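You operate a simulated robot arm through the tools that you are given. There is no shell and no other tool. Be economical: measure what you need, move in short steps, check, and stop when the job is done.

Carry out the task below with a simulated robot arm. There is one attempt and no reset: what you move stays moved.

## Task
Lock out the suction unit and empty its tray into the dust bin.
Fine: mains switch off and the CLEANING tag on the LOCK peg before the drawer opens; silver tray back, drawer shut, nothing spilt.

It is judged by the outcome, as a careful person would: the job done as asked, and still so three seconds after it is handed in. It fails if anything else is knocked over, pushed out of place, dropped, spilled or broken.

## Robot
A 6-joint arm with a two-finger parallel gripper on a trunk, on a base that drives. Base frame: it is fixed to the floor where the robot stands at the start and does not move with it; the origin is under the middle of the robot, x ahead of it, y to its left, z up. Readings come in m, rad, newtons and seconds.
Its first joint turns from -2.897 to 2.897 rad. Places, roughly: dust bin [0.1, -1.8, 0.3]; inside of the suction drawer [0.4, -0.6, 0.4]; lock peg tip [0.8, 0, 1.2]; mains switch [0.8, 0, 1.3]; silver tray (25x20x12 cm) [0.4, -0.6, 0.4]; suction drawer [0.3, -0.6, 0.4]. Payload 3.91 kg.
The TCP is the grasp point between the finger pads, 0.03 m short of the fingertips. In the tool frame z runs along the fingers and y along their closing line. The gripper opens to 0.11 m. The fingers are 0.02 m wide and 0.01 m thick; the gripper's body (0.048 by 0.112 m) begins 0.055 m behind the TCP.
Orientation is that of the tool frame in the base frame, as a unit quaternion [w, x, y, z]. With the fingers straight down and closing along the base's y, the tool's x points along the base's -x, its y along +y and its z along -z.

## Interface
- The arm moves only by the tool step_arm. Its argument "targets" is a list of rows, each a list of 7 numbers: the shift along the tool's x, y, z in units of 250 mm (1.0 is 250 mm), then the turn, a rotation vector about the tool's x, y, z in units of 90 degrees (1.0 is 90 degrees), then the opening, from 0 (shut) to 1 (fully open). In form: [[x, y, z, rx, ry, rz, gripper], ...]. A call has 1 to 10 rows; each row is the pose to reach, as a shift and turn from the pose commanded when the call began, along the tool's axes at that moment. A call with a number of a shift or a turn outside -1 to 1 is refused whole. A row lasts 0.2 s, in which the tool goes at most 0.05 m and 0.15 rad; a call with a longer step from one row to the next is refused whole, and so is a gripper value outside its range. Where a pose cannot be reached the arm comes as near as it can. A force on the tool above 90 N (or 10 N above the force at the start of the call, whichever is more), or a blocked arm, ends the call early, and 0.2 s more pass. Each finger travels about 0.045 m/s and halts on what it meets, pressing with about 38 N; the grip force reading is that of the motor and also rises with nothing between the fingers. The clock runs only during rows and for 0.2 s after the last one: add rows that repeat a pose to give the fingers time. It gives the time, the measured TCP pose, the force on the tool (base axes), the opening and the grip force at its end, in the units of the frame above (readings bear some noise), with the torque about the TCP (base axes, N m) and any sound that the robot's microphone picked up, and new pictures: "views" is both (left out), scene, wrist or none.
- Cameras (640 x 400 px; columns grow to the right, rows downward): "scene" is now at [0, 0.1077, 1.3186]; the picture's right is [-0.63, -0.78, 0.00], its down [-0.45, 0.37, -0.81] and it looks along [0.63, -0.51, -0.58] (base axes); focal length 214 px, centre (320, 200). "wrist" rides on the gripper at [0.071, 0.022, -0.107] in the tool frame; the picture's right is [-0.29, 0.96, 0.00], its down [-0.76, -0.23, -0.61] and it looks along [-0.58, -0.18, 0.79] (tool axes); focal length 243 px, centre (320, 200). There is no depth. A picture from a camera that has moved, and an enlarged one, comes with that camera's place and axes in the base frame and with its lens. The place of the scene camera against the robot may be out by one fixed shift of up to 0.018 m in any direction.
- lift_body(by): slides the trunk up (or, below 0, down) by that many m; the arm and the scene camera ride with it, the base frame stays. It gives what a move gives, with no picture.
- drive_base(legs): drives the robot by 1 to 6 legs, each [ahead, left, turn to the left] in m, m and rad, along the robot's own axes; the way and the turn of a leg run together, so that a leg with both is an arc; at most 1.5 m and 3.142 rad a leg. The arm and the cameras ride along, it lands a little off, and it stops where it bumps. It gives what a move gives, and a new picture of the scene camera.
- head_to(pan, tilt): turns the head with the scene camera to pan (to the left, within 1.501 rad either way) and tilt (down, from -0.506 to 1.204), counted from straight ahead of the robot. It gives what a move gives, and a new picture of the scene camera.
- close_up(camera, box): a new picture of the part [left, top, right, bottom] of that camera's present view, enlarged. The clock stands still meanwhile.
- finish_job(): hands the job in; it is judged then, once.

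Work in short steps. Places have to be worked out from the pictures, the camera data and where the tool is seen: move nearer, look again, correct. Check each grasp and each placing, and mend what went wrong. You have 120 turns and 260 pictures in all, those below and enlarged ones among them. Open the gripper and draw the arm clear of the work before you hand the job in, unless the task says otherwise; then end with one line.

The tools are called after "Emit:" as a command line: name --pt "numbers of a row" for each row, then --argument value for the rest, lists and objects as JSON in quotes. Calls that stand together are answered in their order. step_arm: Moves the arm, as the interface text tells. Its arguments: {"type":"object","properties":{"targets":{"type":"array","items":{"type":"array","items":{"type":"number"}}},"views":{"type":"string","enum":["both","scene","wrist","none"]}},"required":["targets"]} The other tools are called the same way: lift_body (by) slides the trunk up or down; drive_base (legs) drives the base; head_to (pan, tilt) turns the head that bears the scene camera; close_up (camera, box) takes an enlarged picture of a part of a camera's view; finish_job () hands the job in.

At the start:

```text
time_s: 0.0
position: [0.3915, -0.1049, 0.9994]
tool_rot: [0.0, -0.001, 1.0, 0.0]
contact_force: [-1.6, -0.3, -0.3]
wrist_torque: [0.04, 0.01, 0.0]
finger_gap: 0.1099
grip_force: 0.1
trunk travel left (down, up): [-0.275, 0.315]
robot x, y, heading: [-0.0012, 0.0003, -0.004]
head pan, tilt: [-0.682, 0.621]
```

scene: 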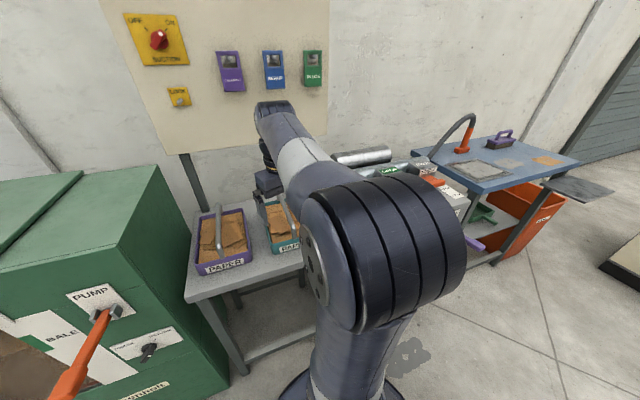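
wrist: 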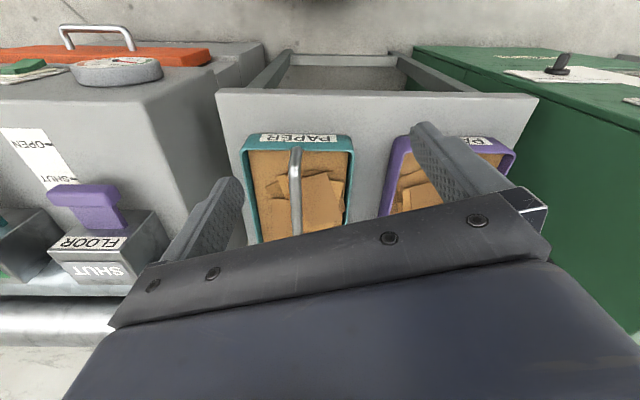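

The scene shows a board with a yellow switch and coloured tags. I enlarge the board and the unit on the right before moving.

Emit:
close_up --camera "scene" --box '[100, 0, 340, 150]'

Emit:
close_up --camera "scene" --box '[340, 90, 640, 278]'

Emit:
head_to --pan -1.2 --tilt 0.75

```text
2.67 times, centred on (220, 75) of scene
camera zoom: at [0.0, 0.1077, 1.3186], right [-0.63, -0.78, 0.0], down [-0.45, 0.37, -0.81], along [0.63, -0.51, -0.58], focal length 572 px, centre (587, 533)
```

zoom: 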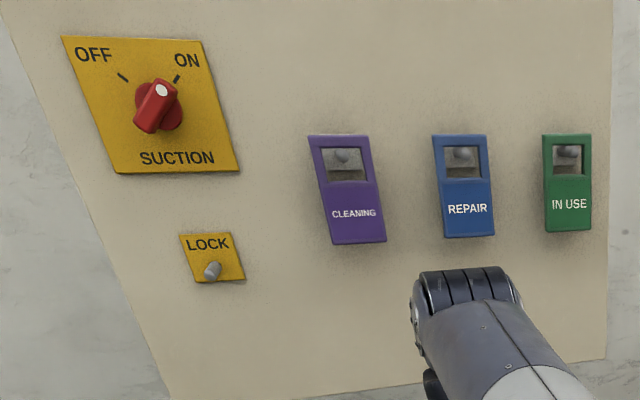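

```text
2.13 times, centred on (490, 184) of scene
camera zoom: at [0.0, 0.1077, 1.3186], right [-0.63, -0.78, 0.0], down [-0.45, 0.37, -0.81], along [0.63, -0.51, -0.58], focal length 456 px, centre (-42, 234)
```

zoom: 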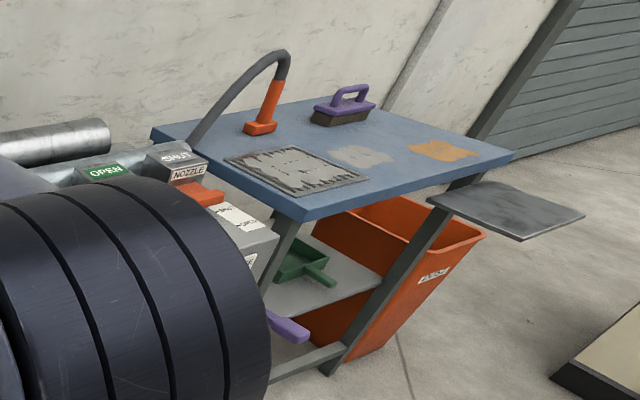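

```text
time_s: 0.9
position: [0.3934, -0.1052, 0.9998]
tool_rot: [0.0, 0.0, 1.0, 0.0]
contact_force: [0.4, -0.7, 0.3]
wrist_torque: [0.0, 0.0, 0.03]
finger_gap: 0.1099
grip_force: 0.1
trunk travel left (down, up): [-0.275, 0.315]
robot x, y, heading: [0.0019, 0.0008, -0.003]
head pan, tilt: [-1.201, 0.75]
camera scene: at [-0.038, 0.0858, 1.3076], right [-0.93, -0.36, 0.0], down [-0.25, 0.64, -0.73], along [0.27, -0.68, -0.68], focal length 214 px, centre (320, 200)
```

scene: 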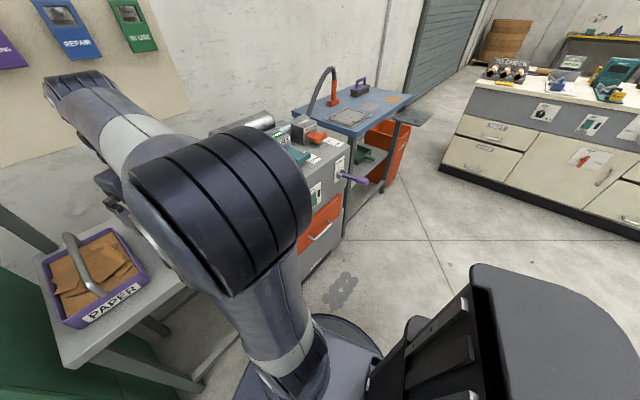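

The suction unit, with an orange drawer, stands between the paper table and the blue table. I enlarge both units.

Emit:
close_up --camera "scene" --box '[230, 60, 430, 290]'

Emit:
close_up --camera "scene" --box '[430, 30, 640, 160]'

```text
1.74 times, centred on (330, 175) of scene
camera zoom: at [-0.038, 0.0858, 1.3076], right [-0.93, -0.36, 0.0], down [-0.25, 0.64, -0.73], along [0.27, -0.68, -0.68], focal length 373 px, centre (303, 244)
```

zoom: 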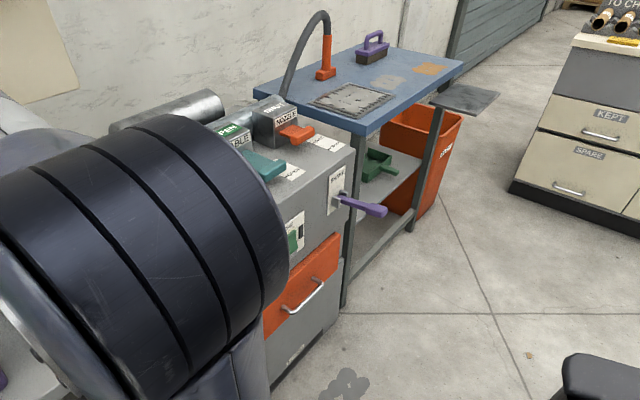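

```text
3.05 times, centred on (535, 95) of scene
camera zoom: at [-0.038, 0.0858, 1.3076], right [-0.93, -0.36, 0.0], down [-0.25, 0.64, -0.73], along [0.27, -0.68, -0.68], focal length 654 px, centre (-335, 520)
```

zoom: 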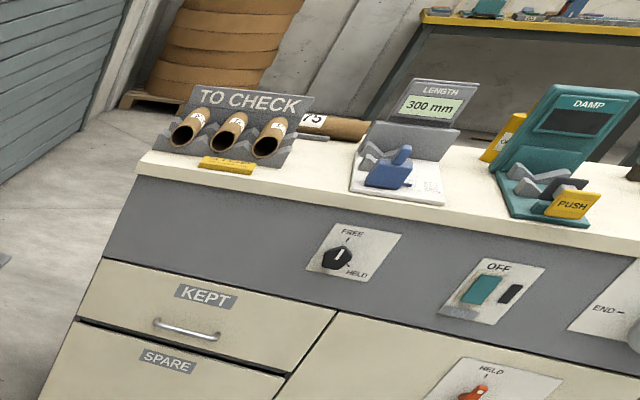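

The board lies at about x 0.85, with the knob near (0.8, 0, 1.33), the peg near (0.8, 0, 1.19) and the CLEANING tag near (0.8, -0.17, 1.28). I look at it straight on.

Emit:
head_to --pan 0.0 --tilt 0.15

Emit:
close_up --camera "scene" --box '[240, 100, 480, 250]'

```text
time_s: 2.4
position: [0.3921, -0.1047, 0.9996]
tool_rot: [0.0, 0.0, 1.0, 0.0]
contact_force: [0.1, 0.3, -0.4]
wrist_torque: [0.02, -0.01, -0.01]
finger_gap: 0.1103
grip_force: 0.1
trunk travel left (down, up): [-0.275, 0.315]
robot x, y, heading: [-0.0013, 0.0028, -0.001]
head pan, tilt: [0.0, 0.15]
camera scene: at [0.0247, 0.163, 1.3619], right [0.0, -1.0, 0.0], down [-0.15, 0.0, -0.99], along [0.99, 0.0, -0.15], focal length 214 px, centre (320, 200)
```

scene: 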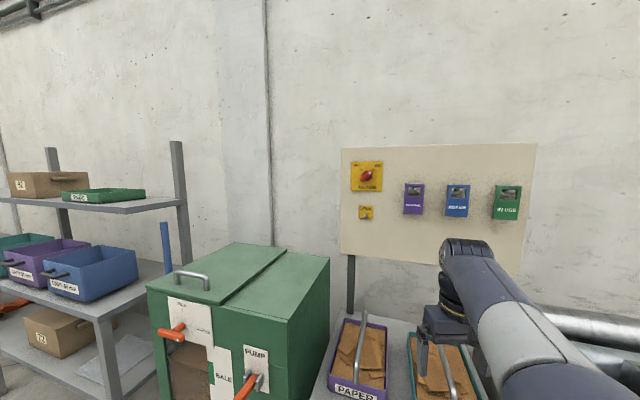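

```text
2.67 times, centred on (360, 175) of scene
camera zoom: at [0.0247, 0.163, 1.3619], right [0.0, -1.0, 0.0], down [-0.15, 0.0, -0.99], along [0.99, 0.0, -0.15], focal length 572 px, centre (213, 267)
```

zoom: 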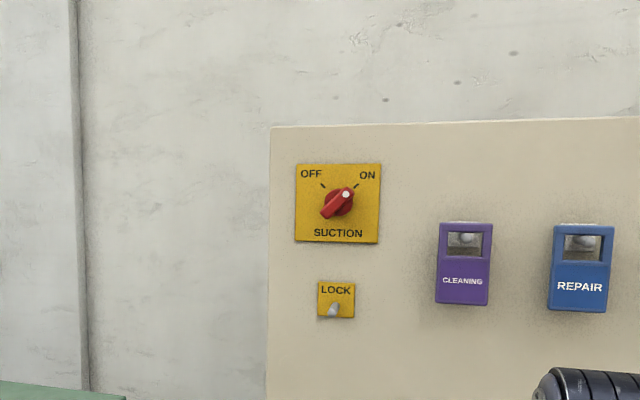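

Triangulated from two views, the knob is near (0.79, 0, 1.33), with the pointer at 45° to the right (ON). I turn the tool to point forward while raising it, clear of everything.

Emit:
step_arm --pt "0 0.04 -0.08 0 -0.09 0 1" --pt "0 0.08 -0.16 0 -0.18 0 1" --pt "0 0.12 -0.24 0 -0.27 0 1" --pt "0 0.16 -0.32 0 -0.36 0 1" --pt "0 0.2 -0.4 0 -0.45 0 1" --pt "0 0.24 -0.48 0 -0.54 0 1" --pt "0 0.28 -0.56 0 -0.63 0 1" --pt "0 0.32 -0.64 0 -0.72 0 1" --pt "0 0.36 -0.72 0 -0.81 0 1" --pt "0 0.4 -0.8 0 -0.9 0 1" --views "both"

```text
time_s: 4.4
position: [0.4399, -0.0292, 1.1109]
tool_rot: [0.51, 0.018, 0.86, 0.0]
contact_force: [-0.7, 0.6, 0.1]
wrist_torque: [0.01, 0.01, 0.02]
finger_gap: 0.1099
grip_force: 0.0
trunk travel left (down, up): [-0.275, 0.315]
robot x, y, heading: [-0.0016, 0.0025, -0.005]
head pan, tilt: [0.0, 0.15]
stopped in row 10: the arm was blocked; the commanded pose is now the measured one
camera scene: at [0.0247, 0.163, 1.3651], right [0.0, -1.0, 0.0], down [-0.15, 0.0, -0.99], along [0.99, 0.0, -0.15], focal length 214 px, centre (320, 200)
camera wrist: at [0.3114, -0.0021, 1.1016], right [0.17, 0.95, 0.27], down [-0.17, -0.24, 0.95], along [0.97, -0.21, 0.12], focal length 243 px, centre (320, 200)
```

scene: 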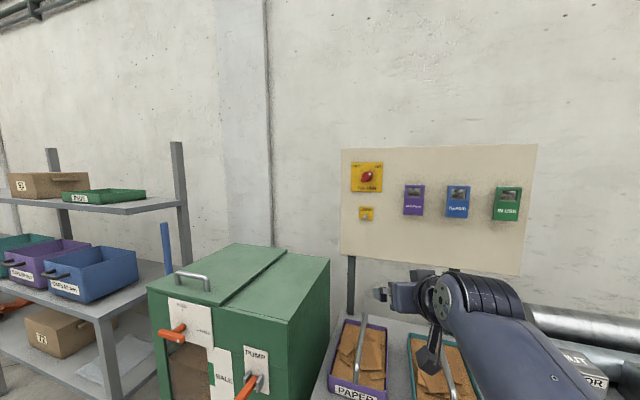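
wrist: 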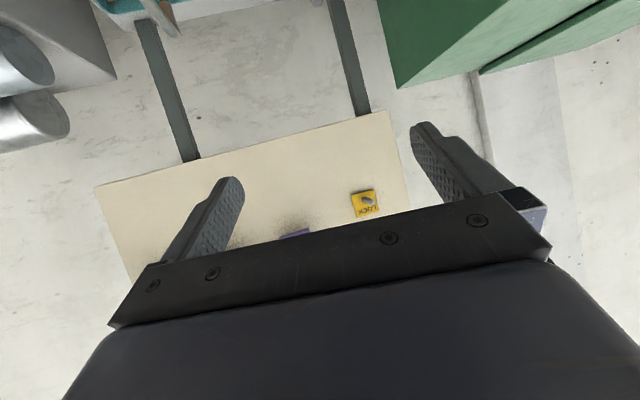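

The tool still points about 29° below level and the arm was blocked, likely short of height. I raise the trunk so that the target lies at an easier height.

Emit:
lift_body --by 0.25

Emit:
step_arm --pt "0 0 0 0 -0.09 0 1" --pt "0 0 0 0 -0.18 0 1" --pt "0 0 0 0 -0.27 0 1" --pt "0 0 0 0 -0.325 0 1" --pt "0 0 0 0 -0.325 0 1" --views "both"

```text
time_s: 7.0
position: [0.4397, -0.0303, 1.366]
tool_rot: [0.517, 0.019, 0.856, -0.002]
contact_force: [0.2, 0.7, 0.7]
wrist_torque: [0.01, 0.0, 0.03]
finger_gap: 0.11
grip_force: 0.1
trunk travel left (down, up): [-0.525, 0.065]
robot x, y, heading: [-0.0004, -0.0008, 0.001]
head pan, tilt: [0.0, 0.15]
```

```text
time_s: 8.2
position: [0.4412, -0.0258, 1.3672]
tool_rot: [0.705, 0.01, 0.709, 0.001]
contact_force: [-0.1, -0.1, 0.6]
wrist_torque: [0.0, -0.02, 0.01]
finger_gap: 0.11
grip_force: 0.0
out of reach, approached as far as the arm can: row 4, 5
trunk travel left (down, up): [-0.525, 0.065]
robot x, y, heading: [0.0023, 0.0021, 0.004]
head pan, tilt: [0.0, 0.15]
camera scene: at [0.0246, 0.1631, 1.612], right [0.0, -1.0, 0.0], down [-0.15, 0.0, -0.99], along [0.99, 0.0, -0.15], focal length 214 px, centre (320, 200)
camera wrist: at [0.3329, 0.0002, 1.2975], right [0.01, 0.95, 0.31], down [-0.61, -0.24, 0.76], along [0.8, -0.2, 0.57], focal length 243 px, centre (320, 200)
```

scene: 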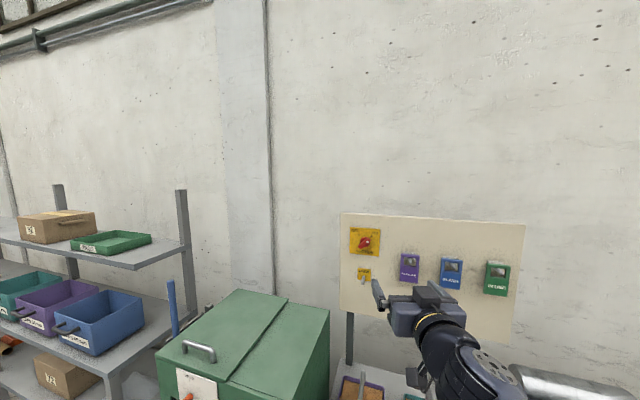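
wrist: 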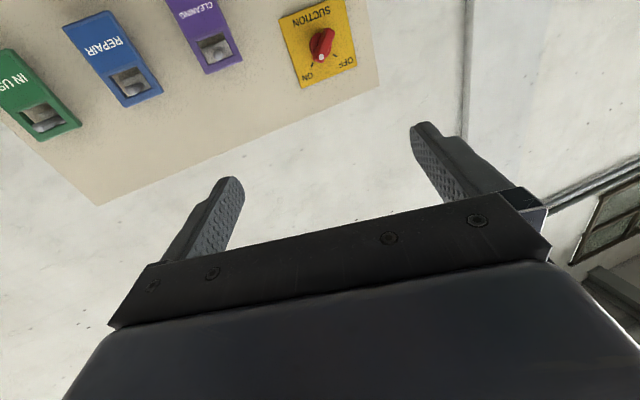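

The tool is level now, and the wrist view puts the knob at about (0.79, -0.012, 1.33). I approach and roll +45° so the fingers straddle the knob's bar.

Emit:
step_arm --pt "0.02 0.01 0.1 0 0 0.09 1" --pt "0.05 0.02 0.2 0 0 0.18 1" --pt "0.08 0.03 0.3 0 0 0.27 1" --pt "0.11 0.04 0.4 0 0 0.36 1" --pt "0.14 0.05 0.5 0 0 0.45 1" --pt "0.14 0.055 0.6 0 0 0.5 1" --pt "0.14 0.055 0.68 0 0 0.5 1" --views "both"

```text
time_s: 9.8
position: [0.6106, -0.0375, 1.3445]
tool_rot: [0.66, 0.279, 0.641, 0.273]
contact_force: [-0.2, 0.0, 0.2]
wrist_torque: [0.01, 0.02, 0.01]
finger_gap: 0.11
grip_force: 0.2
out of reach, approached as far as the arm can: row 3, 4, 5, 6, 7
trunk travel left (down, up): [-0.525, 0.065]
robot x, y, heading: [-0.0017, -0.003, 0.001]
head pan, tilt: [0.0, 0.15]
camera scene: at [0.025, 0.1631, 1.6119], right [0.0, -1.0, 0.0], down [-0.15, 0.0, -0.99], along [0.99, 0.0, -0.15], focal length 214 px, centre (320, 200)
camera wrist: at [0.5053, 0.0328, 1.3096], right [-0.01, 0.46, 0.89], down [-0.63, -0.69, 0.35], along [0.78, -0.56, 0.29], focal length 243 px, centre (320, 200)
```

scene: 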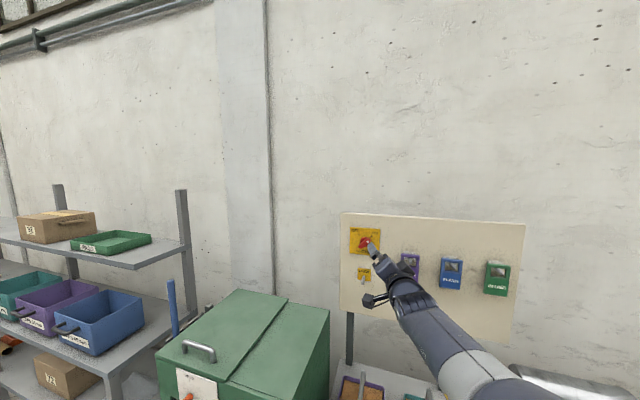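
wrist: 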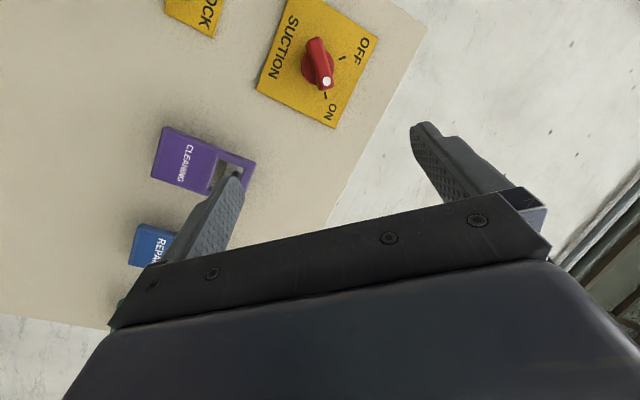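

The arm is at its reach limit, so the base must come nearer. I look down to check the clearance in front of the base.

Emit:
head_to --pan 0.0 --tilt 1.0

```text
time_s: 10.9
position: [0.6105, -0.0366, 1.3454]
tool_rot: [0.661, 0.28, 0.642, 0.272]
contact_force: [0.5, 0.8, 0.3]
wrist_torque: [0.03, 0.0, -0.03]
finger_gap: 0.1102
grip_force: 0.1
trunk travel left (down, up): [-0.525, 0.065]
robot x, y, heading: [-0.0006, 0.0033, 0.001]
head pan, tilt: [0.0, 1.0]
camera scene: at [0.0017, 0.163, 1.5385], right [0.0, -1.0, 0.0], down [-0.84, 0.0, -0.54], along [0.54, 0.0, -0.84], focal length 214 px, centre (320, 200)
```

scene: 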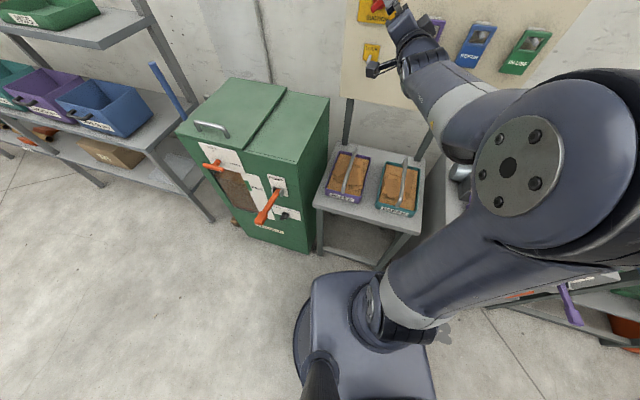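

The table's front edge is at about x 0.52 and the base's front at about 0.32, so a 0.12 m advance is safe. I first draw the tool back 0.07 m.

Emit:
step_arm --pt "0 0 -0.15 0 0 0 1" --pt "0 0 -0.28 0 0 0 1" --views "none"

Emit:
drive_base --legs '[[0.12, 0, 0]]'

Emit:
head_to --pan 0.0 --tilt 0.45

```text
time_s: 11.5
position: [0.5404, -0.0336, 1.3407]
tool_rot: [0.663, 0.281, 0.64, 0.27]
contact_force: [-0.3, 0.2, 0.4]
wrist_torque: [0.02, -0.03, 0.0]
finger_gap: 0.11
grip_force: 0.0
out of reach, approached as far as the arm can: row 1
trunk travel left (down, up): [-0.525, 0.065]
robot x, y, heading: [0.0026, 0.0008, 0.0]
head pan, tilt: [0.0, 1.0]
```

```text
time_s: 12.8
position: [0.6618, -0.0347, 1.3393]
tool_rot: [0.662, 0.282, 0.64, 0.269]
contact_force: [1.4, -0.7, 0.1]
wrist_torque: [0.0, 0.01, 0.0]
finger_gap: 0.1102
grip_force: 0.1
trunk travel left (down, up): [-0.525, 0.065]
robot x, y, heading: [0.1193, -0.0011, -0.003]
head pan, tilt: [0.0, 1.0]
camera scene: at [0.1236, 0.163, 1.5385], right [0.0, -1.0, 0.0], down [-0.84, 0.0, -0.54], along [0.54, 0.0, -0.84], focal length 214 px, centre (320, 200)
```

scene: 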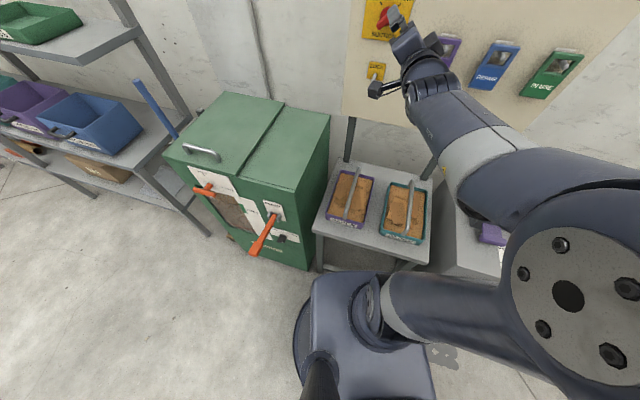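

```text
time_s: 13.7
position: [0.6628, -0.0352, 1.3403]
tool_rot: [0.662, 0.281, 0.64, 0.269]
contact_force: [-0.3, -0.6, 0.2]
wrist_torque: [0.02, 0.01, 0.0]
finger_gap: 0.1098
grip_force: 0.1
trunk travel left (down, up): [-0.525, 0.065]
robot x, y, heading: [0.1222, 0.0026, 0.001]
head pan, tilt: [0.0, 0.45]
camera scene: at [0.1454, 0.163, 1.584], right [0.0, -1.0, 0.0], down [-0.44, 0.0, -0.9], along [0.9, 0.0, -0.44], focal length 214 px, centre (320, 200)
```

scene: 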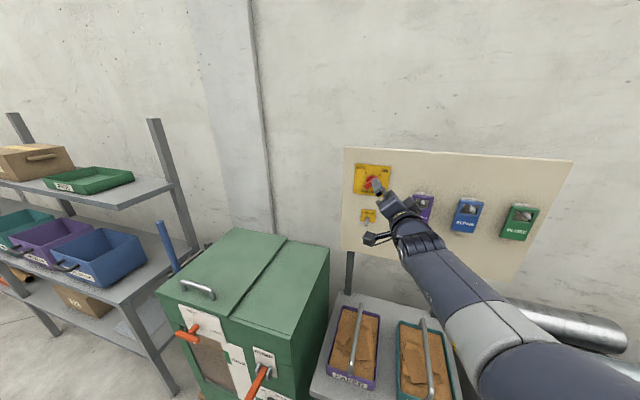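

The knob triangulates to (0.80, -0.015, 1.332) from the wrist views. I align laterally and move in to x 0.72, then check.

Emit:
step_arm --pt "0.044 0.016 0.1 0 0 0 1" --pt "0.088 0.033 0.226 0 0 0 1" --pt "0.088 0.033 0.226 0 0 0 1" --views "both"

Emit:
close_up --camera "scene" --box '[330, 130, 490, 260]'

```text
time_s: 14.5
position: [0.7202, -0.0336, 1.338]
tool_rot: [0.66, 0.277, 0.643, 0.274]
contact_force: [0.0, -0.1, 0.0]
wrist_torque: [-0.01, -0.03, 0.01]
finger_gap: 0.11
grip_force: 0.2
out of reach, approached as far as the arm can: row 1, 2, 3
trunk travel left (down, up): [-0.525, 0.065]
robot x, y, heading: [0.1221, 0.0019, 0.002]
head pan, tilt: [0.0, 0.45]
camera scene: at [0.1457, 0.163, 1.584], right [0.0, -1.0, 0.0], down [-0.44, 0.0, -0.9], along [0.9, 0.0, -0.44], focal length 214 px, centre (320, 200)
camera wrist: at [0.6141, 0.0347, 1.3027], right [-0.01, 0.46, 0.89], down [-0.62, -0.7, 0.35], along [0.78, -0.55, 0.29], focal length 243 px, centre (320, 200)
```

scene: 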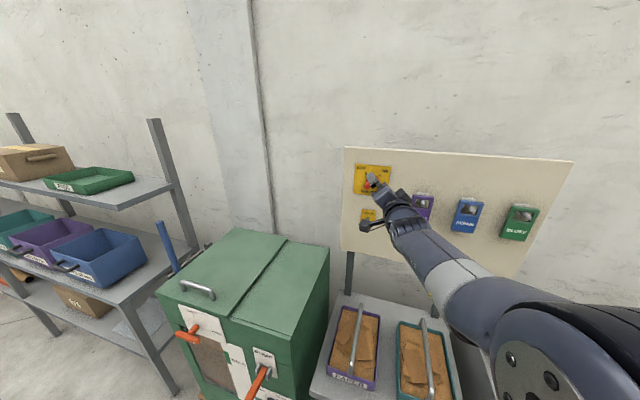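
wrist: 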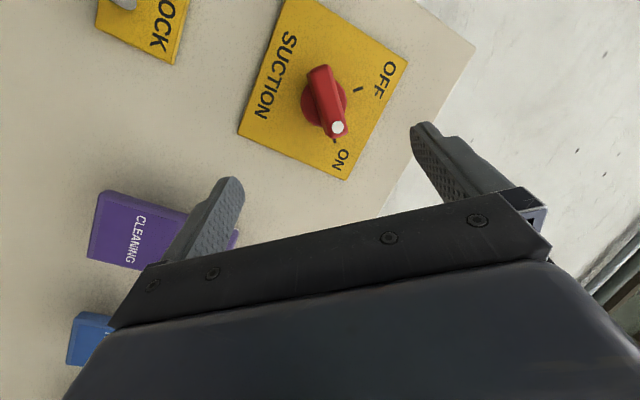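

```text
3.08 times, centred on (410, 195) of scene
camera zoom: at [0.1457, 0.163, 1.584], right [0.0, -1.0, 0.0], down [-0.44, 0.0, -0.9], along [0.9, 0.0, -0.44], focal length 660 px, centre (43, 215)
```

zoom: 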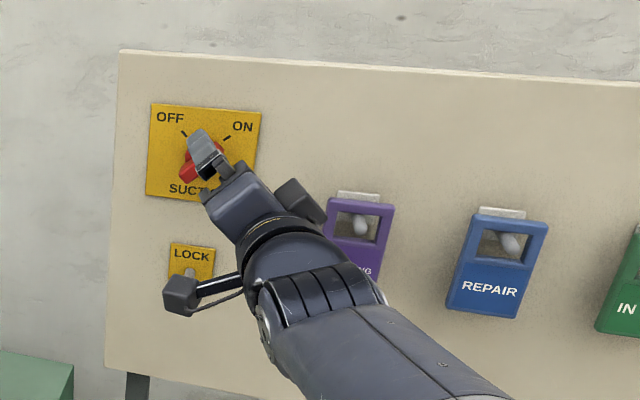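

The tool did not shift left (a joint limit), but the fingers are well aligned across the knob's bar. I strafe the base 0.019 m left and trim the height with the trunk.

Emit:
drive_base --legs '[[0, 0.019, 0]]'

Emit:
lift_body --by -0.005

Emit:
step_arm --pt "0 0 0.12 0 0 0 1" --pt "0 0 0.12 0 0 0 1" --views "both"

Emit:
close_up --camera "scene" --box '[330, 130, 490, 260]'

```text
time_s: 15.3
position: [0.7191, -0.015, 1.3374]
tool_rot: [0.66, 0.278, 0.642, 0.274]
contact_force: [-0.1, 0.4, -0.8]
wrist_torque: [0.01, 0.01, -0.03]
finger_gap: 0.1103
grip_force: 0.1
trunk travel left (down, up): [-0.525, 0.065]
robot x, y, heading: [0.1198, 0.0207, 0.001]
head pan, tilt: [0.0, 0.45]
camera scene: at [0.1454, 0.1818, 1.584], right [0.0, -1.0, 0.0], down [-0.44, 0.0, -0.9], along [0.9, 0.0, -0.44], focal length 214 px, centre (320, 200)
```

scene: 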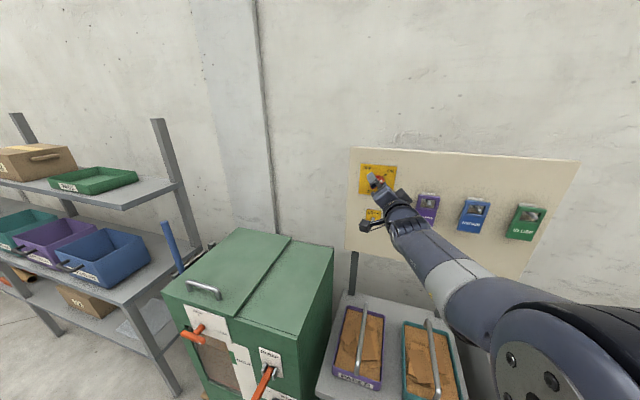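

```text
time_s: 15.8
position: [0.72, -0.0149, 1.3332]
tool_rot: [0.66, 0.277, 0.643, 0.274]
contact_force: [0.1, 0.1, -0.5]
wrist_torque: [0.02, 0.02, -0.01]
finger_gap: 0.1101
grip_force: 0.0
trunk travel left (down, up): [-0.52, 0.07]
robot x, y, heading: [0.1207, 0.0178, -0.0]
head pan, tilt: [0.0, 0.45]
```

```text
time_s: 16.4
position: [0.7504, -0.0179, 1.334]
tool_rot: [0.659, 0.278, 0.643, 0.273]
contact_force: [0.3, -0.2, 0.6]
wrist_torque: [0.04, -0.03, -0.01]
finger_gap: 0.11
grip_force: 0.1
trunk travel left (down, up): [-0.52, 0.07]
robot x, y, heading: [0.1203, 0.0147, -0.001]
head pan, tilt: [0.0, 0.45]
camera scene: at [0.1459, 0.1814, 1.579], right [0.0, -1.0, 0.0], down [-0.44, 0.0, -0.9], along [0.9, 0.0, -0.44], focal length 214 px, centre (320, 200)
camera wrist: at [0.6448, 0.0515, 1.2987], right [-0.01, 0.46, 0.89], down [-0.62, -0.7, 0.35], along [0.78, -0.55, 0.29], focal length 243 px, centre (320, 200)
```

scene: 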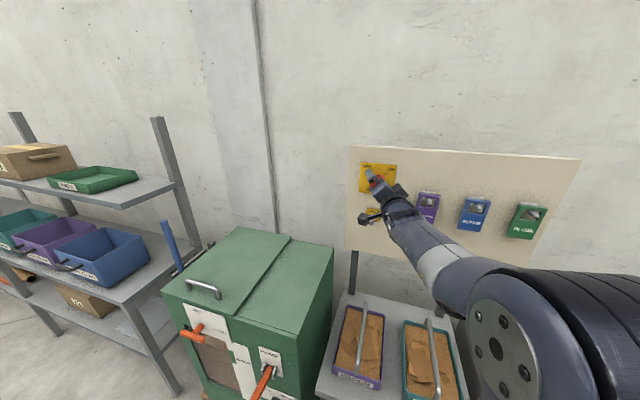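
wrist: 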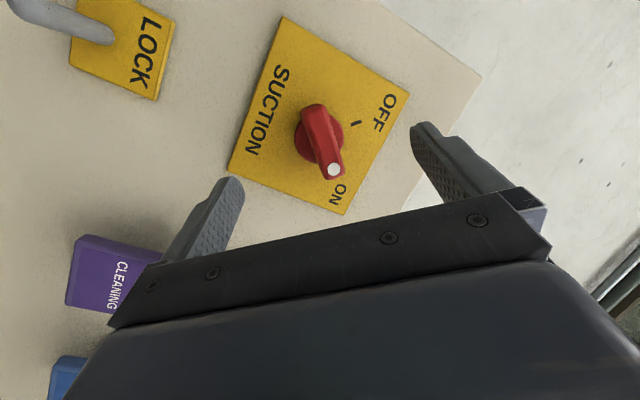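

```text
3.08 times, centred on (410, 195) of scene
camera zoom: at [0.1459, 0.1814, 1.579], right [0.0, -1.0, 0.0], down [-0.44, 0.0, -0.9], along [0.9, 0.0, -0.44], focal length 660 px, centre (43, 215)
```

zoom: 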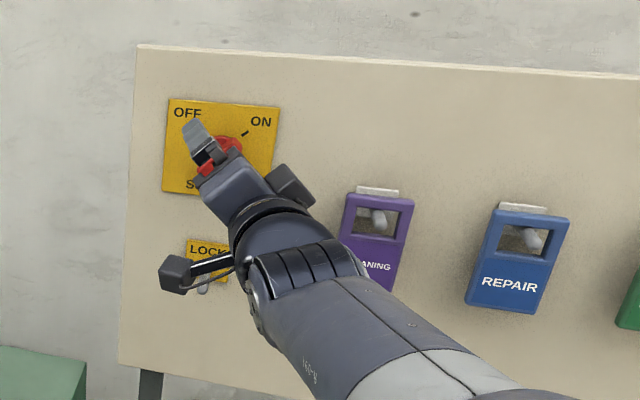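

The TCP projects to (320, 188) in the wrist view and the knob lies straight ahead of it, about 0.05 m on. I advance 0.04 m and look.

Emit:
step_arm --pt "0 0 0.06 0 0 0 1" --pt "0 0 0.12 0 0 0 1" --pt "0 0 0.16 0 0 0 1" --views "wrist"

Emit:
close_up --camera "scene" --box '[340, 140, 440, 220]'

```text
time_s: 17.2
position: [0.7792, -0.0179, 1.3348]
tool_rot: [0.657, 0.28, 0.644, 0.273]
contact_force: [-71.5, 7.0, -15.9]
wrist_torque: [1.05, 3.34, -3.57]
finger_gap: 0.1101
grip_force: 0.1
trunk travel left (down, up): [-0.52, 0.07]
robot x, y, heading: [0.121, 0.0187, -0.002]
head pan, tilt: [0.0, 0.45]
camera wrist: at [0.6733, 0.0511, 1.2999], right [-0.01, 0.46, 0.89], down [-0.62, -0.7, 0.35], along [0.78, -0.55, 0.29], focal length 243 px, centre (320, 200)
```

wrist: 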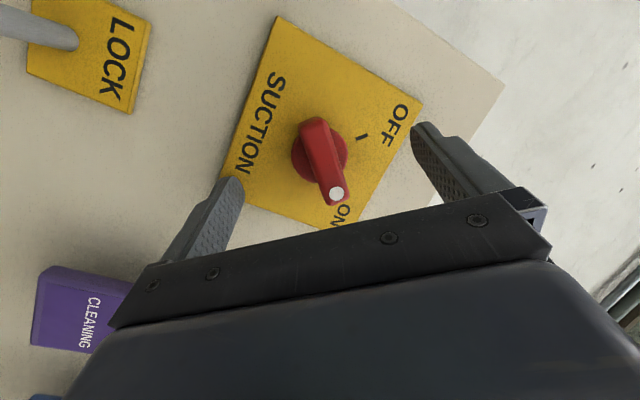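

```text
5.00 times, centred on (390, 180) of scene
camera zoom: at [0.1335, 0.1824, 1.5788], right [0.0, -1.0, 0.0], down [-0.43, 0.0, -0.9], along [0.9, 0.0, -0.43], focal length 1072 px, centre (-30, 300)
```

zoom: 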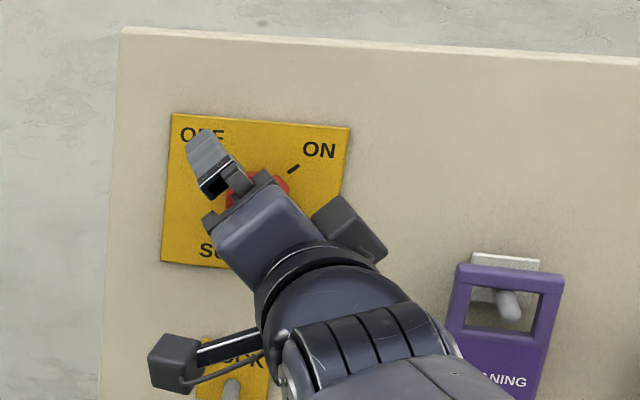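

Force of 71 N means the fingertips reached the plate (about x 0.81). I back off to x 0.775 and close on the knob.

Emit:
step_arm --pt "0 0 -0.06 0 0 0 1" --pt "0 0 -0.06 0 0 0 0.1" --pt "0 0 -0.06 0 0 0 0.1" --pt "0 0 -0.06 0 0 0 0.1" --pt "0 0 -0.06 0 0 0 0.1" --pt "0 0 -0.06 0 0 0 0.1" --pt "0 0 -0.06 0 0 0 0.1" --views "wrist"

```text
time_s: 18.9
position: [0.7745, -0.0147, 1.3371]
tool_rot: [0.661, 0.276, 0.642, 0.274]
contact_force: [6.6, 7.4, 12.8]
wrist_torque: [-0.08, 0.25, 0.03]
finger_gap: 0.0198
grip_force: 34.8
trunk travel left (down, up): [-0.52, 0.07]
robot x, y, heading: [0.1215, 0.0202, -0.002]
head pan, tilt: [0.0, 0.45]
camera wrist: at [0.6683, 0.0536, 1.3013], right [-0.02, 0.46, 0.89], down [-0.62, -0.7, 0.35], along [0.78, -0.55, 0.3], focal length 243 px, centre (320, 200)
```

wrist: 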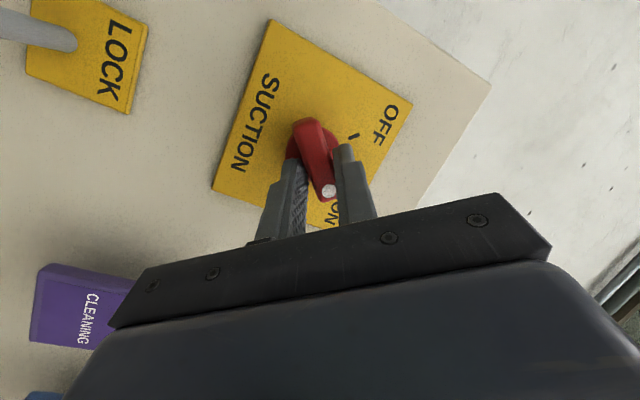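

Gripped at 20 mm, centred on the bar. I turn it counter-clockwise (negative about tool z) toward OFF.

Emit:
step_arm --pt "0 0 0 0 0 -0.09 0.1" --pt "0 0 0 0 0 -0.18 0.1" --pt "0 0 0 0 0 -0.27 0.1" --pt "0 0 0 0 0 -0.36 0.1" --pt "0 0 0 0 0 -0.45 0.1" --pt "0 0 0 0 0 -0.54 0.1" --pt "0 0 0 0 0 -0.63 0.1" --pt "0 0 0 0 0 -0.72 0.1" --pt "0 0 0 0 0 -0.81 0.1" --pt "0 0 0 0 0 -0.9 0.1" --views "both"

Emit:
close_up --camera "scene" --box '[340, 140, 440, 220]'

```text
time_s: 21.1
position: [0.7763, -0.0236, 1.3475]
tool_rot: [0.671, -0.222, 0.677, -0.208]
contact_force: [-14.1, 60.5, -48.6]
wrist_torque: [0.21, 1.2, 1.09]
finger_gap: 0.0498
grip_force: 39.4
out of reach, approached as far as the arm can: row 7, 8, 9, 10
trunk travel left (down, up): [-0.52, 0.07]
robot x, y, heading: [0.1235, 0.0153, 0.001]
head pan, tilt: [0.0, 0.45]
camera scene: at [0.1477, 0.1919, 1.5774], right [0.0, -1.0, 0.01], down [-0.44, -0.01, -0.9], along [0.9, 0.0, -0.44], focal length 214 px, centre (320, 200)
camera wrist: at [0.6681, -0.047, 1.2792], right [-0.02, 0.95, -0.32], down [-0.6, 0.24, 0.76], along [0.8, 0.21, 0.57], focal length 243 px, centre (320, 200)
```

scene: 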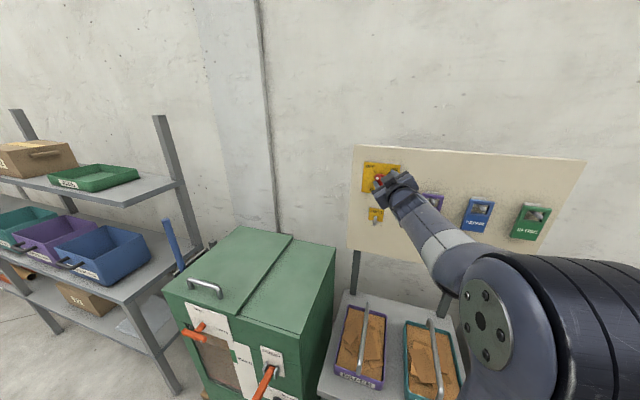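
wrist: 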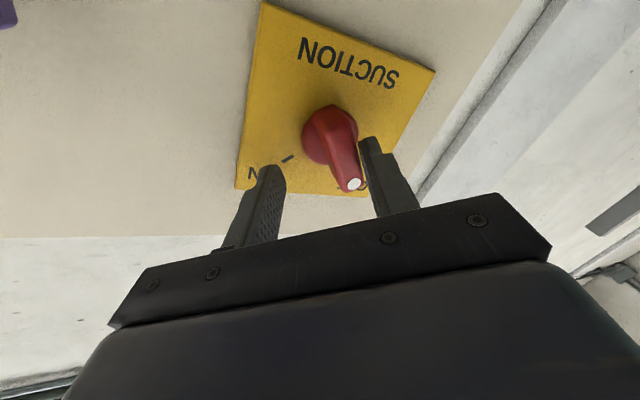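

```text
5.00 times, centred on (390, 180) of scene
camera zoom: at [0.1477, 0.1919, 1.5774], right [0.0, -1.0, 0.01], down [-0.44, -0.01, -0.9], along [0.9, 0.0, -0.44], focal length 1072 px, centre (-30, 300)
```

zoom: 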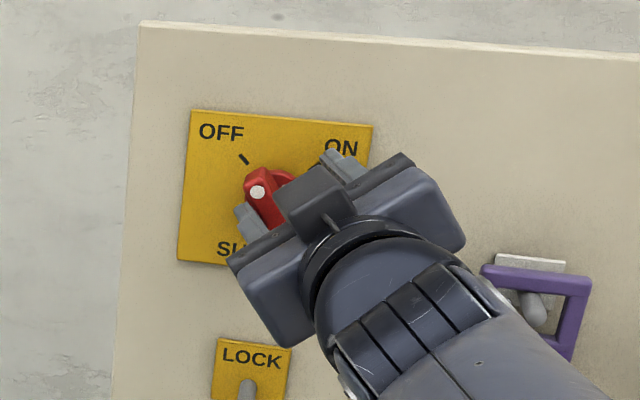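

The pointer has moved to the upper left but the grip slipped off axis with 60 N of side force. I open, back off and check the pointer.

Emit:
step_arm --pt "0 0 0 0 0 0 1" --pt "0 0 0 0 0 0 1" --pt "0 0 -0.1 0 0 0 1" --pt "0 0 -0.25 0 0 0 1" --pt "0 0 -0.32 0 0 0 1" --views "wrist"

Emit:
close_up --camera "scene" --box '[340, 140, 440, 220]'

```text
time_s: 22.2
position: [0.692, -0.0417, 1.3591]
tool_rot: [0.678, -0.209, 0.67, -0.219]
contact_force: [0.0, -0.5, 0.0]
wrist_torque: [0.04, -0.01, 0.02]
finger_gap: 0.1101
grip_force: 0.0
out of reach, approached as far as the arm can: row 3, 4, 5
trunk travel left (down, up): [-0.52, 0.07]
robot x, y, heading: [0.1225, 0.0219, 0.003]
head pan, tilt: [0.0, 0.45]
camera wrist: at [0.5865, -0.0632, 1.2874], right [0.01, 0.95, -0.31], down [-0.62, 0.25, 0.74], along [0.79, 0.18, 0.59], focal length 243 px, centre (320, 200)
```

wrist: 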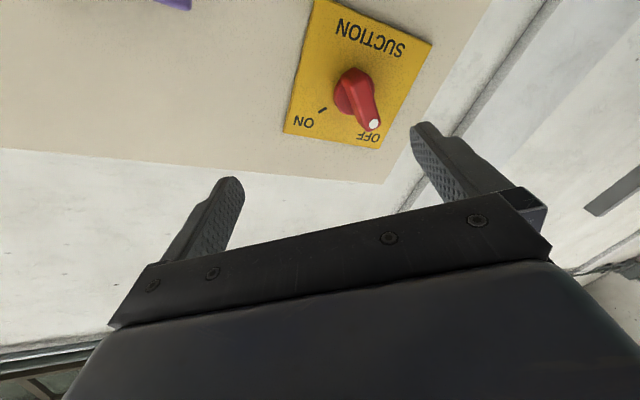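

```text
5.00 times, centred on (390, 180) of scene
camera zoom: at [0.1451, 0.1815, 1.5791], right [0.0, -1.0, 0.0], down [-0.43, 0.0, -0.9], along [0.9, 0.0, -0.43], focal length 1072 px, centre (-30, 300)
```

zoom: 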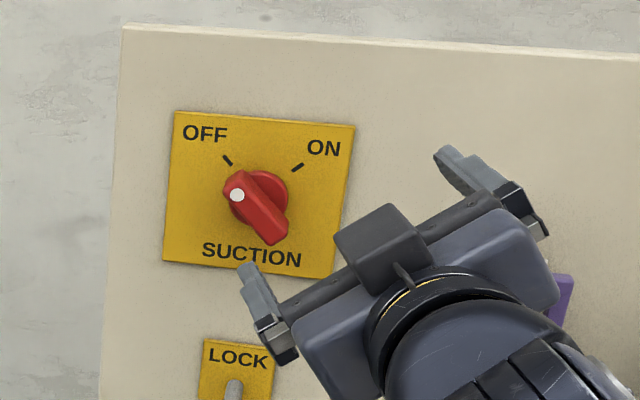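

The pointer now lines up with OFF. I look closely at the tag and the peg before grasping.

Emit:
close_up --camera "scene" --box '[350, 140, 450, 250]'

Emit:
step_arm --pt "0 0 -0.15 0 0 0.09 1" --pt "0 0 -0.3 0 0 0.18 1" --pt "0 0 -0.4 0 0 0.27 1" --pt "0 0 -0.4 0 0 0.36 1" --pt "0 0 -0.4 0 0 0.4 1" --views "both"

Emit:
close_up --camera "scene" --box '[350, 140, 450, 250]'

```text
3.64 times, centred on (400, 195) of scene
camera zoom: at [0.1451, 0.1815, 1.5791], right [0.0, -1.0, 0.0], down [-0.43, 0.0, -0.9], along [0.9, 0.0, -0.43], focal length 780 px, centre (29, 218)
```

zoom: 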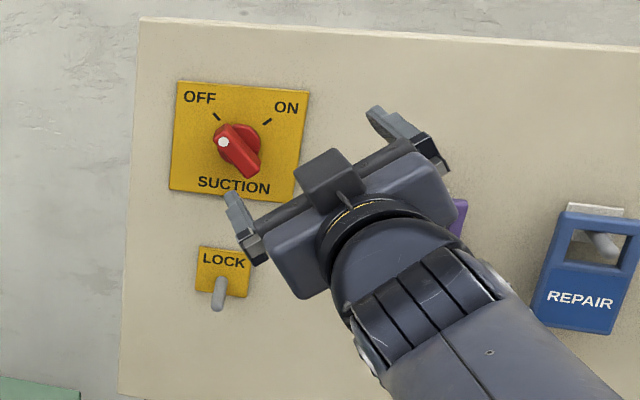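

```text
time_s: 23.4
position: [0.5951, -0.0411, 1.3557]
tool_rot: [0.714, 0.011, 0.7, 0.001]
contact_force: [-0.5, -0.4, 0.7]
wrist_torque: [0.01, 0.01, 0.0]
finger_gap: 0.1099
grip_force: 0.1
trunk travel left (down, up): [-0.52, 0.07]
robot x, y, heading: [0.1238, 0.0207, 0.003]
head pan, tilt: [0.0, 0.45]
camera scene: at [0.1456, 0.1813, 1.579], right [0.0, -1.0, 0.0], down [-0.44, 0.0, -0.9], along [0.9, 0.0, -0.44], focal length 214 px, centre (320, 200)
camera wrist: at [0.4897, -0.0152, 1.2849], right [0.01, 0.95, 0.31], down [-0.63, -0.23, 0.74], along [0.78, -0.2, 0.59], focal length 243 px, centre (320, 200)
```

scene: 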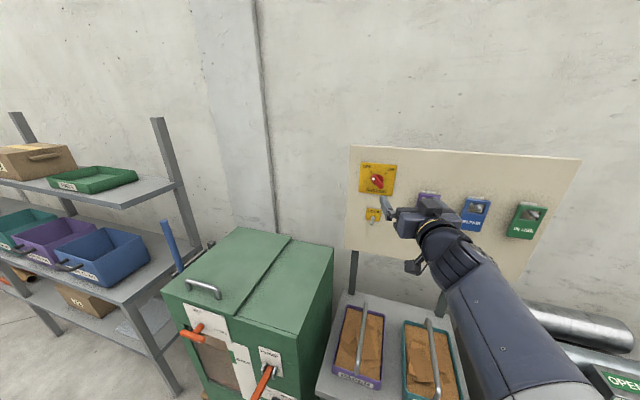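
wrist: 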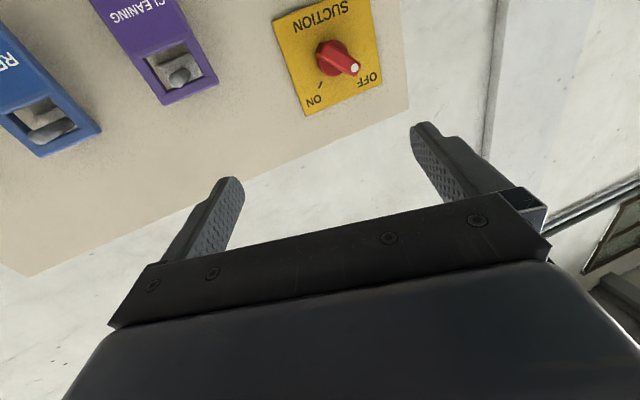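

```text
3.64 times, centred on (400, 195) of scene
camera zoom: at [0.1456, 0.1813, 1.579], right [0.0, -1.0, 0.0], down [-0.44, 0.0, -0.9], along [0.9, 0.0, -0.44], focal length 780 px, centre (29, 218)
```

zoom: 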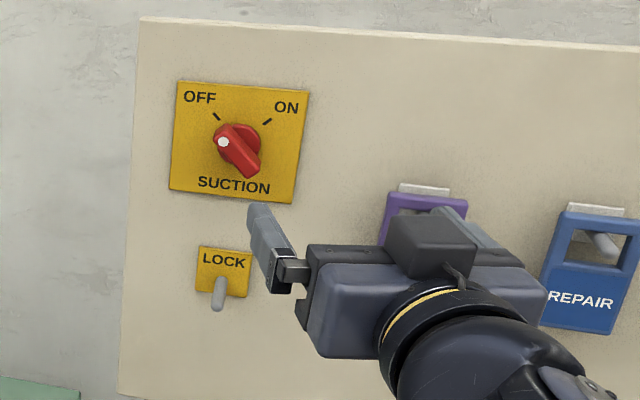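

The switch is clearly OFF. The tag is about 74 mm wide, centred near y -0.19 with its top at z 1.315. I move in front of its lower part, fingers straddling its sides.

Emit:
step_arm --pt "0.09 -0.12 0 0 0 0 1" --pt "0.18 -0.24 0.05 0 0 0 1" --pt "0.27 -0.36 0.1 0 0 0 1" --pt "0.36 -0.48 0.2 0 0 0 1" --pt "0.444 -0.596 0.3 0 0 0 1" --pt "0.444 -0.596 0.34 0 0 0 1" --views "both"

Emit:
close_up --camera "scene" --box '[350, 150, 490, 260]'

```text
time_s: 24.9
position: [0.6805, -0.1884, 1.2429]
tool_rot: [0.714, 0.011, 0.7, 0.001]
contact_force: [0.4, 0.1, -0.8]
wrist_torque: [0.02, -0.05, -0.02]
finger_gap: 0.11
grip_force: 0.0
trunk travel left (down, up): [-0.52, 0.07]
robot x, y, heading: [0.1275, 0.0196, -0.003]
head pan, tilt: [0.0, 0.45]
camera scene: at [0.1457, 0.1811, 1.5791], right [0.0, -1.0, 0.0], down [-0.44, 0.0, -0.9], along [0.9, 0.0, -0.44], focal length 214 px, centre (320, 200)
camera wrist: at [0.5753, -0.1618, 1.1708], right [0.01, 0.95, 0.31], down [-0.63, -0.23, 0.74], along [0.78, -0.2, 0.59], focal length 243 px, centre (320, 200)
```

scene: 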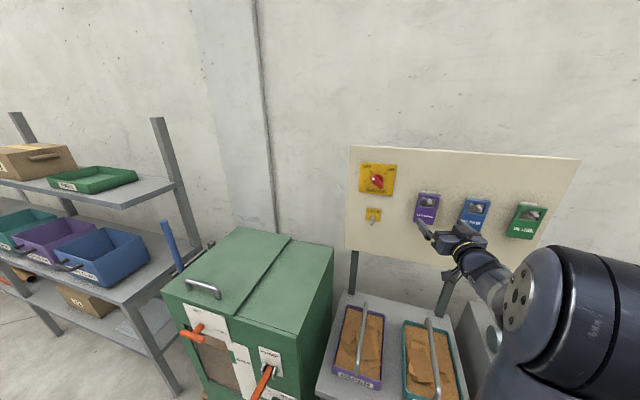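
wrist: 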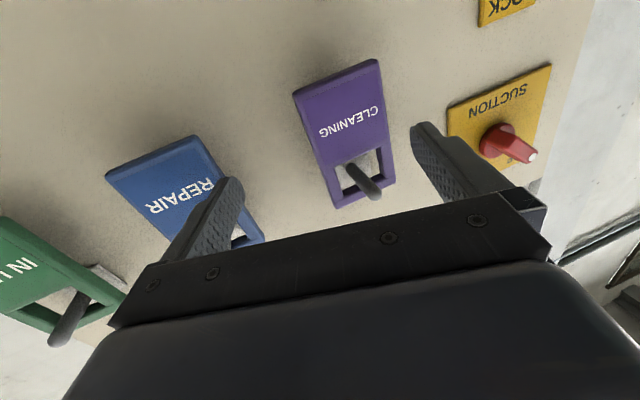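

```text
3.64 times, centred on (420, 205) of scene
camera zoom: at [0.1457, 0.1811, 1.5791], right [0.0, -1.0, 0.0], down [-0.44, 0.0, -0.9], along [0.9, 0.0, -0.44], focal length 780 px, centre (-44, 182)
```

zoom: 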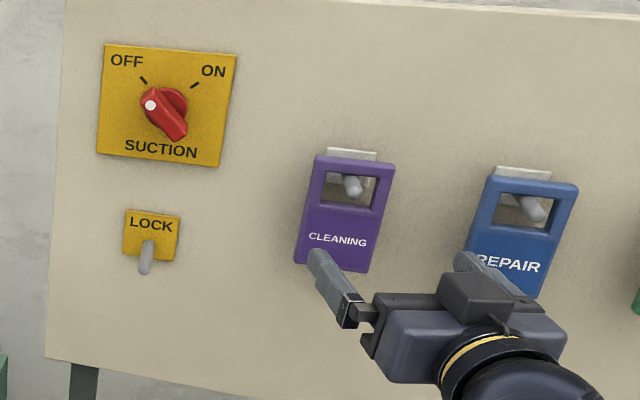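

The tag is at about x 0.787, y centre -0.168, z 1.216 to 1.315. I align sideways, then advance the fingers around its sides.

Emit:
step_arm --pt "-0.02 0.08 0 0 0 0 1" --pt "-0.02 0.08 0.1 0 0 0 1" --pt "-0.02 0.08 0.2 0 0 0 1" --pt "-0.02 0.08 0.28 0 0 0 1" --views "both"

Emit:
close_up --camera "scene" --box '[350, 150, 490, 260]'

```text
time_s: 25.9
position: [0.7339, -0.1692, 1.2493]
tool_rot: [0.711, 0.017, 0.703, -0.003]
contact_force: [-62.5, 14.9, 6.5]
wrist_torque: [-0.36, -0.04, -3.49]
finger_gap: 0.1036
grip_force: 0.0
trunk travel left (down, up): [-0.52, 0.07]
robot x, y, heading: [0.1165, 0.0232, -0.002]
head pan, tilt: [0.0, 0.45]
stopped in row 4: the force on the tool passed its limit (the readings are from after the stop); the commanded pose is now the measured one
camera scene: at [0.1323, 0.185, 1.5792], right [0.0, -1.0, 0.0], down [-0.43, 0.0, -0.9], along [0.9, 0.0, -0.43], focal length 214 px, centre (320, 200)
camera wrist: at [0.6273, -0.1419, 1.1775], right [0.02, 0.95, 0.31], down [-0.62, -0.23, 0.75], along [0.78, -0.21, 0.59], focal length 243 px, centre (320, 200)
```

scene: 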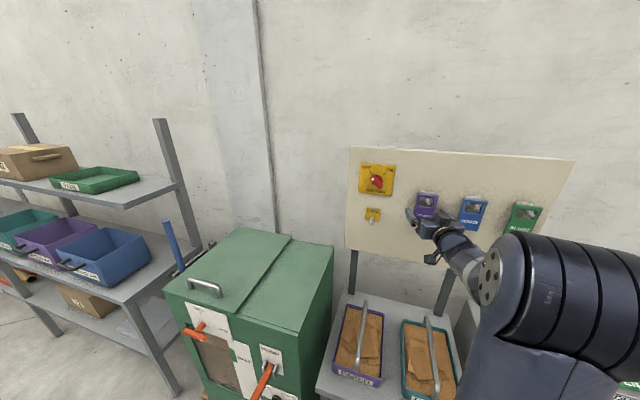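
wrist: 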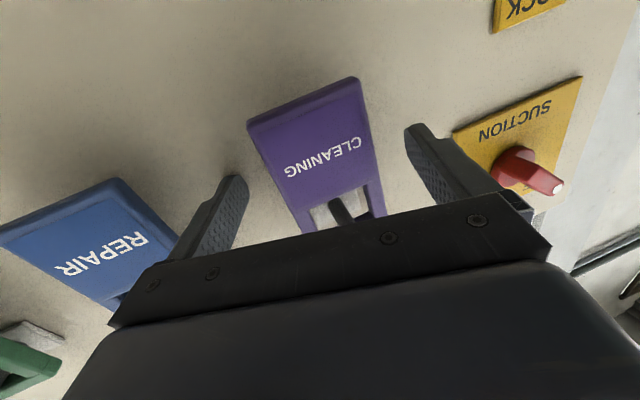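

```text
3.64 times, centred on (420, 205) of scene
camera zoom: at [0.1323, 0.185, 1.5792], right [0.0, -1.0, 0.0], down [-0.43, 0.0, -0.9], along [0.9, 0.0, -0.43], focal length 780 px, centre (-44, 182)
```

zoom: 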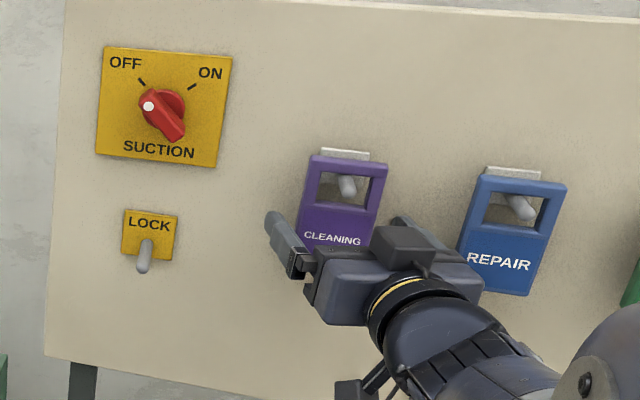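

A 62 N force stopped the right finger, with torque putting the contact at about y -0.225. I enlarge the wrist view to see what it met.

Emit:
close_up --camera "wrist" --box '[150, 80, 310, 280]'

Emit:
close_up --camera "scene" --box '[400, 180, 490, 260]'

```text
2.00 times, centred on (230, 180) of wrist
camera zoom: at [0.6273, -0.1419, 1.1775], right [0.02, 0.95, 0.31], down [-0.62, -0.23, 0.75], along [0.78, -0.21, 0.59], focal length 485 px, centre (500, 240)
```

zoom: 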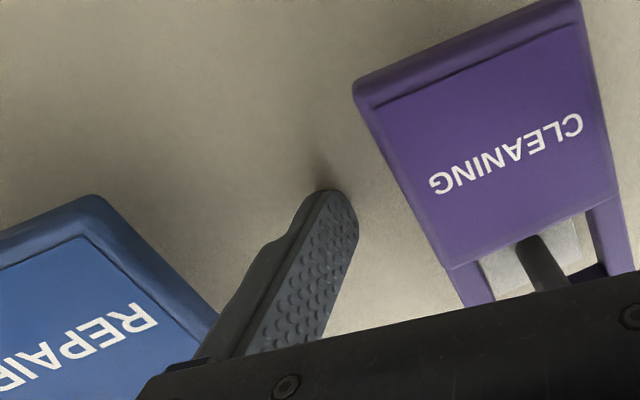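

```text
5.00 times, centred on (445, 220) of scene
camera zoom: at [0.1323, 0.185, 1.5792], right [0.0, -1.0, 0.0], down [-0.43, 0.0, -0.9], along [0.9, 0.0, -0.43], focal length 1072 px, centre (-305, 100)
```

zoom: 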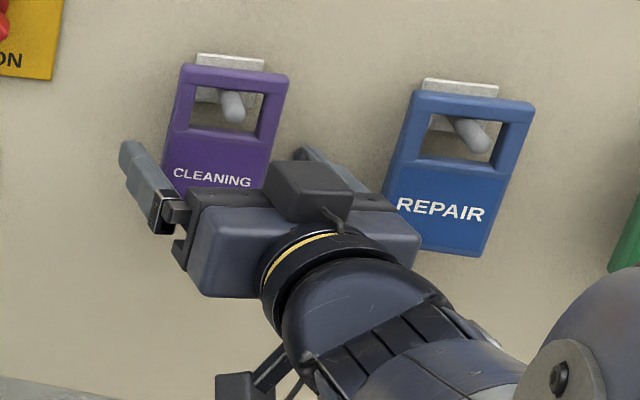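

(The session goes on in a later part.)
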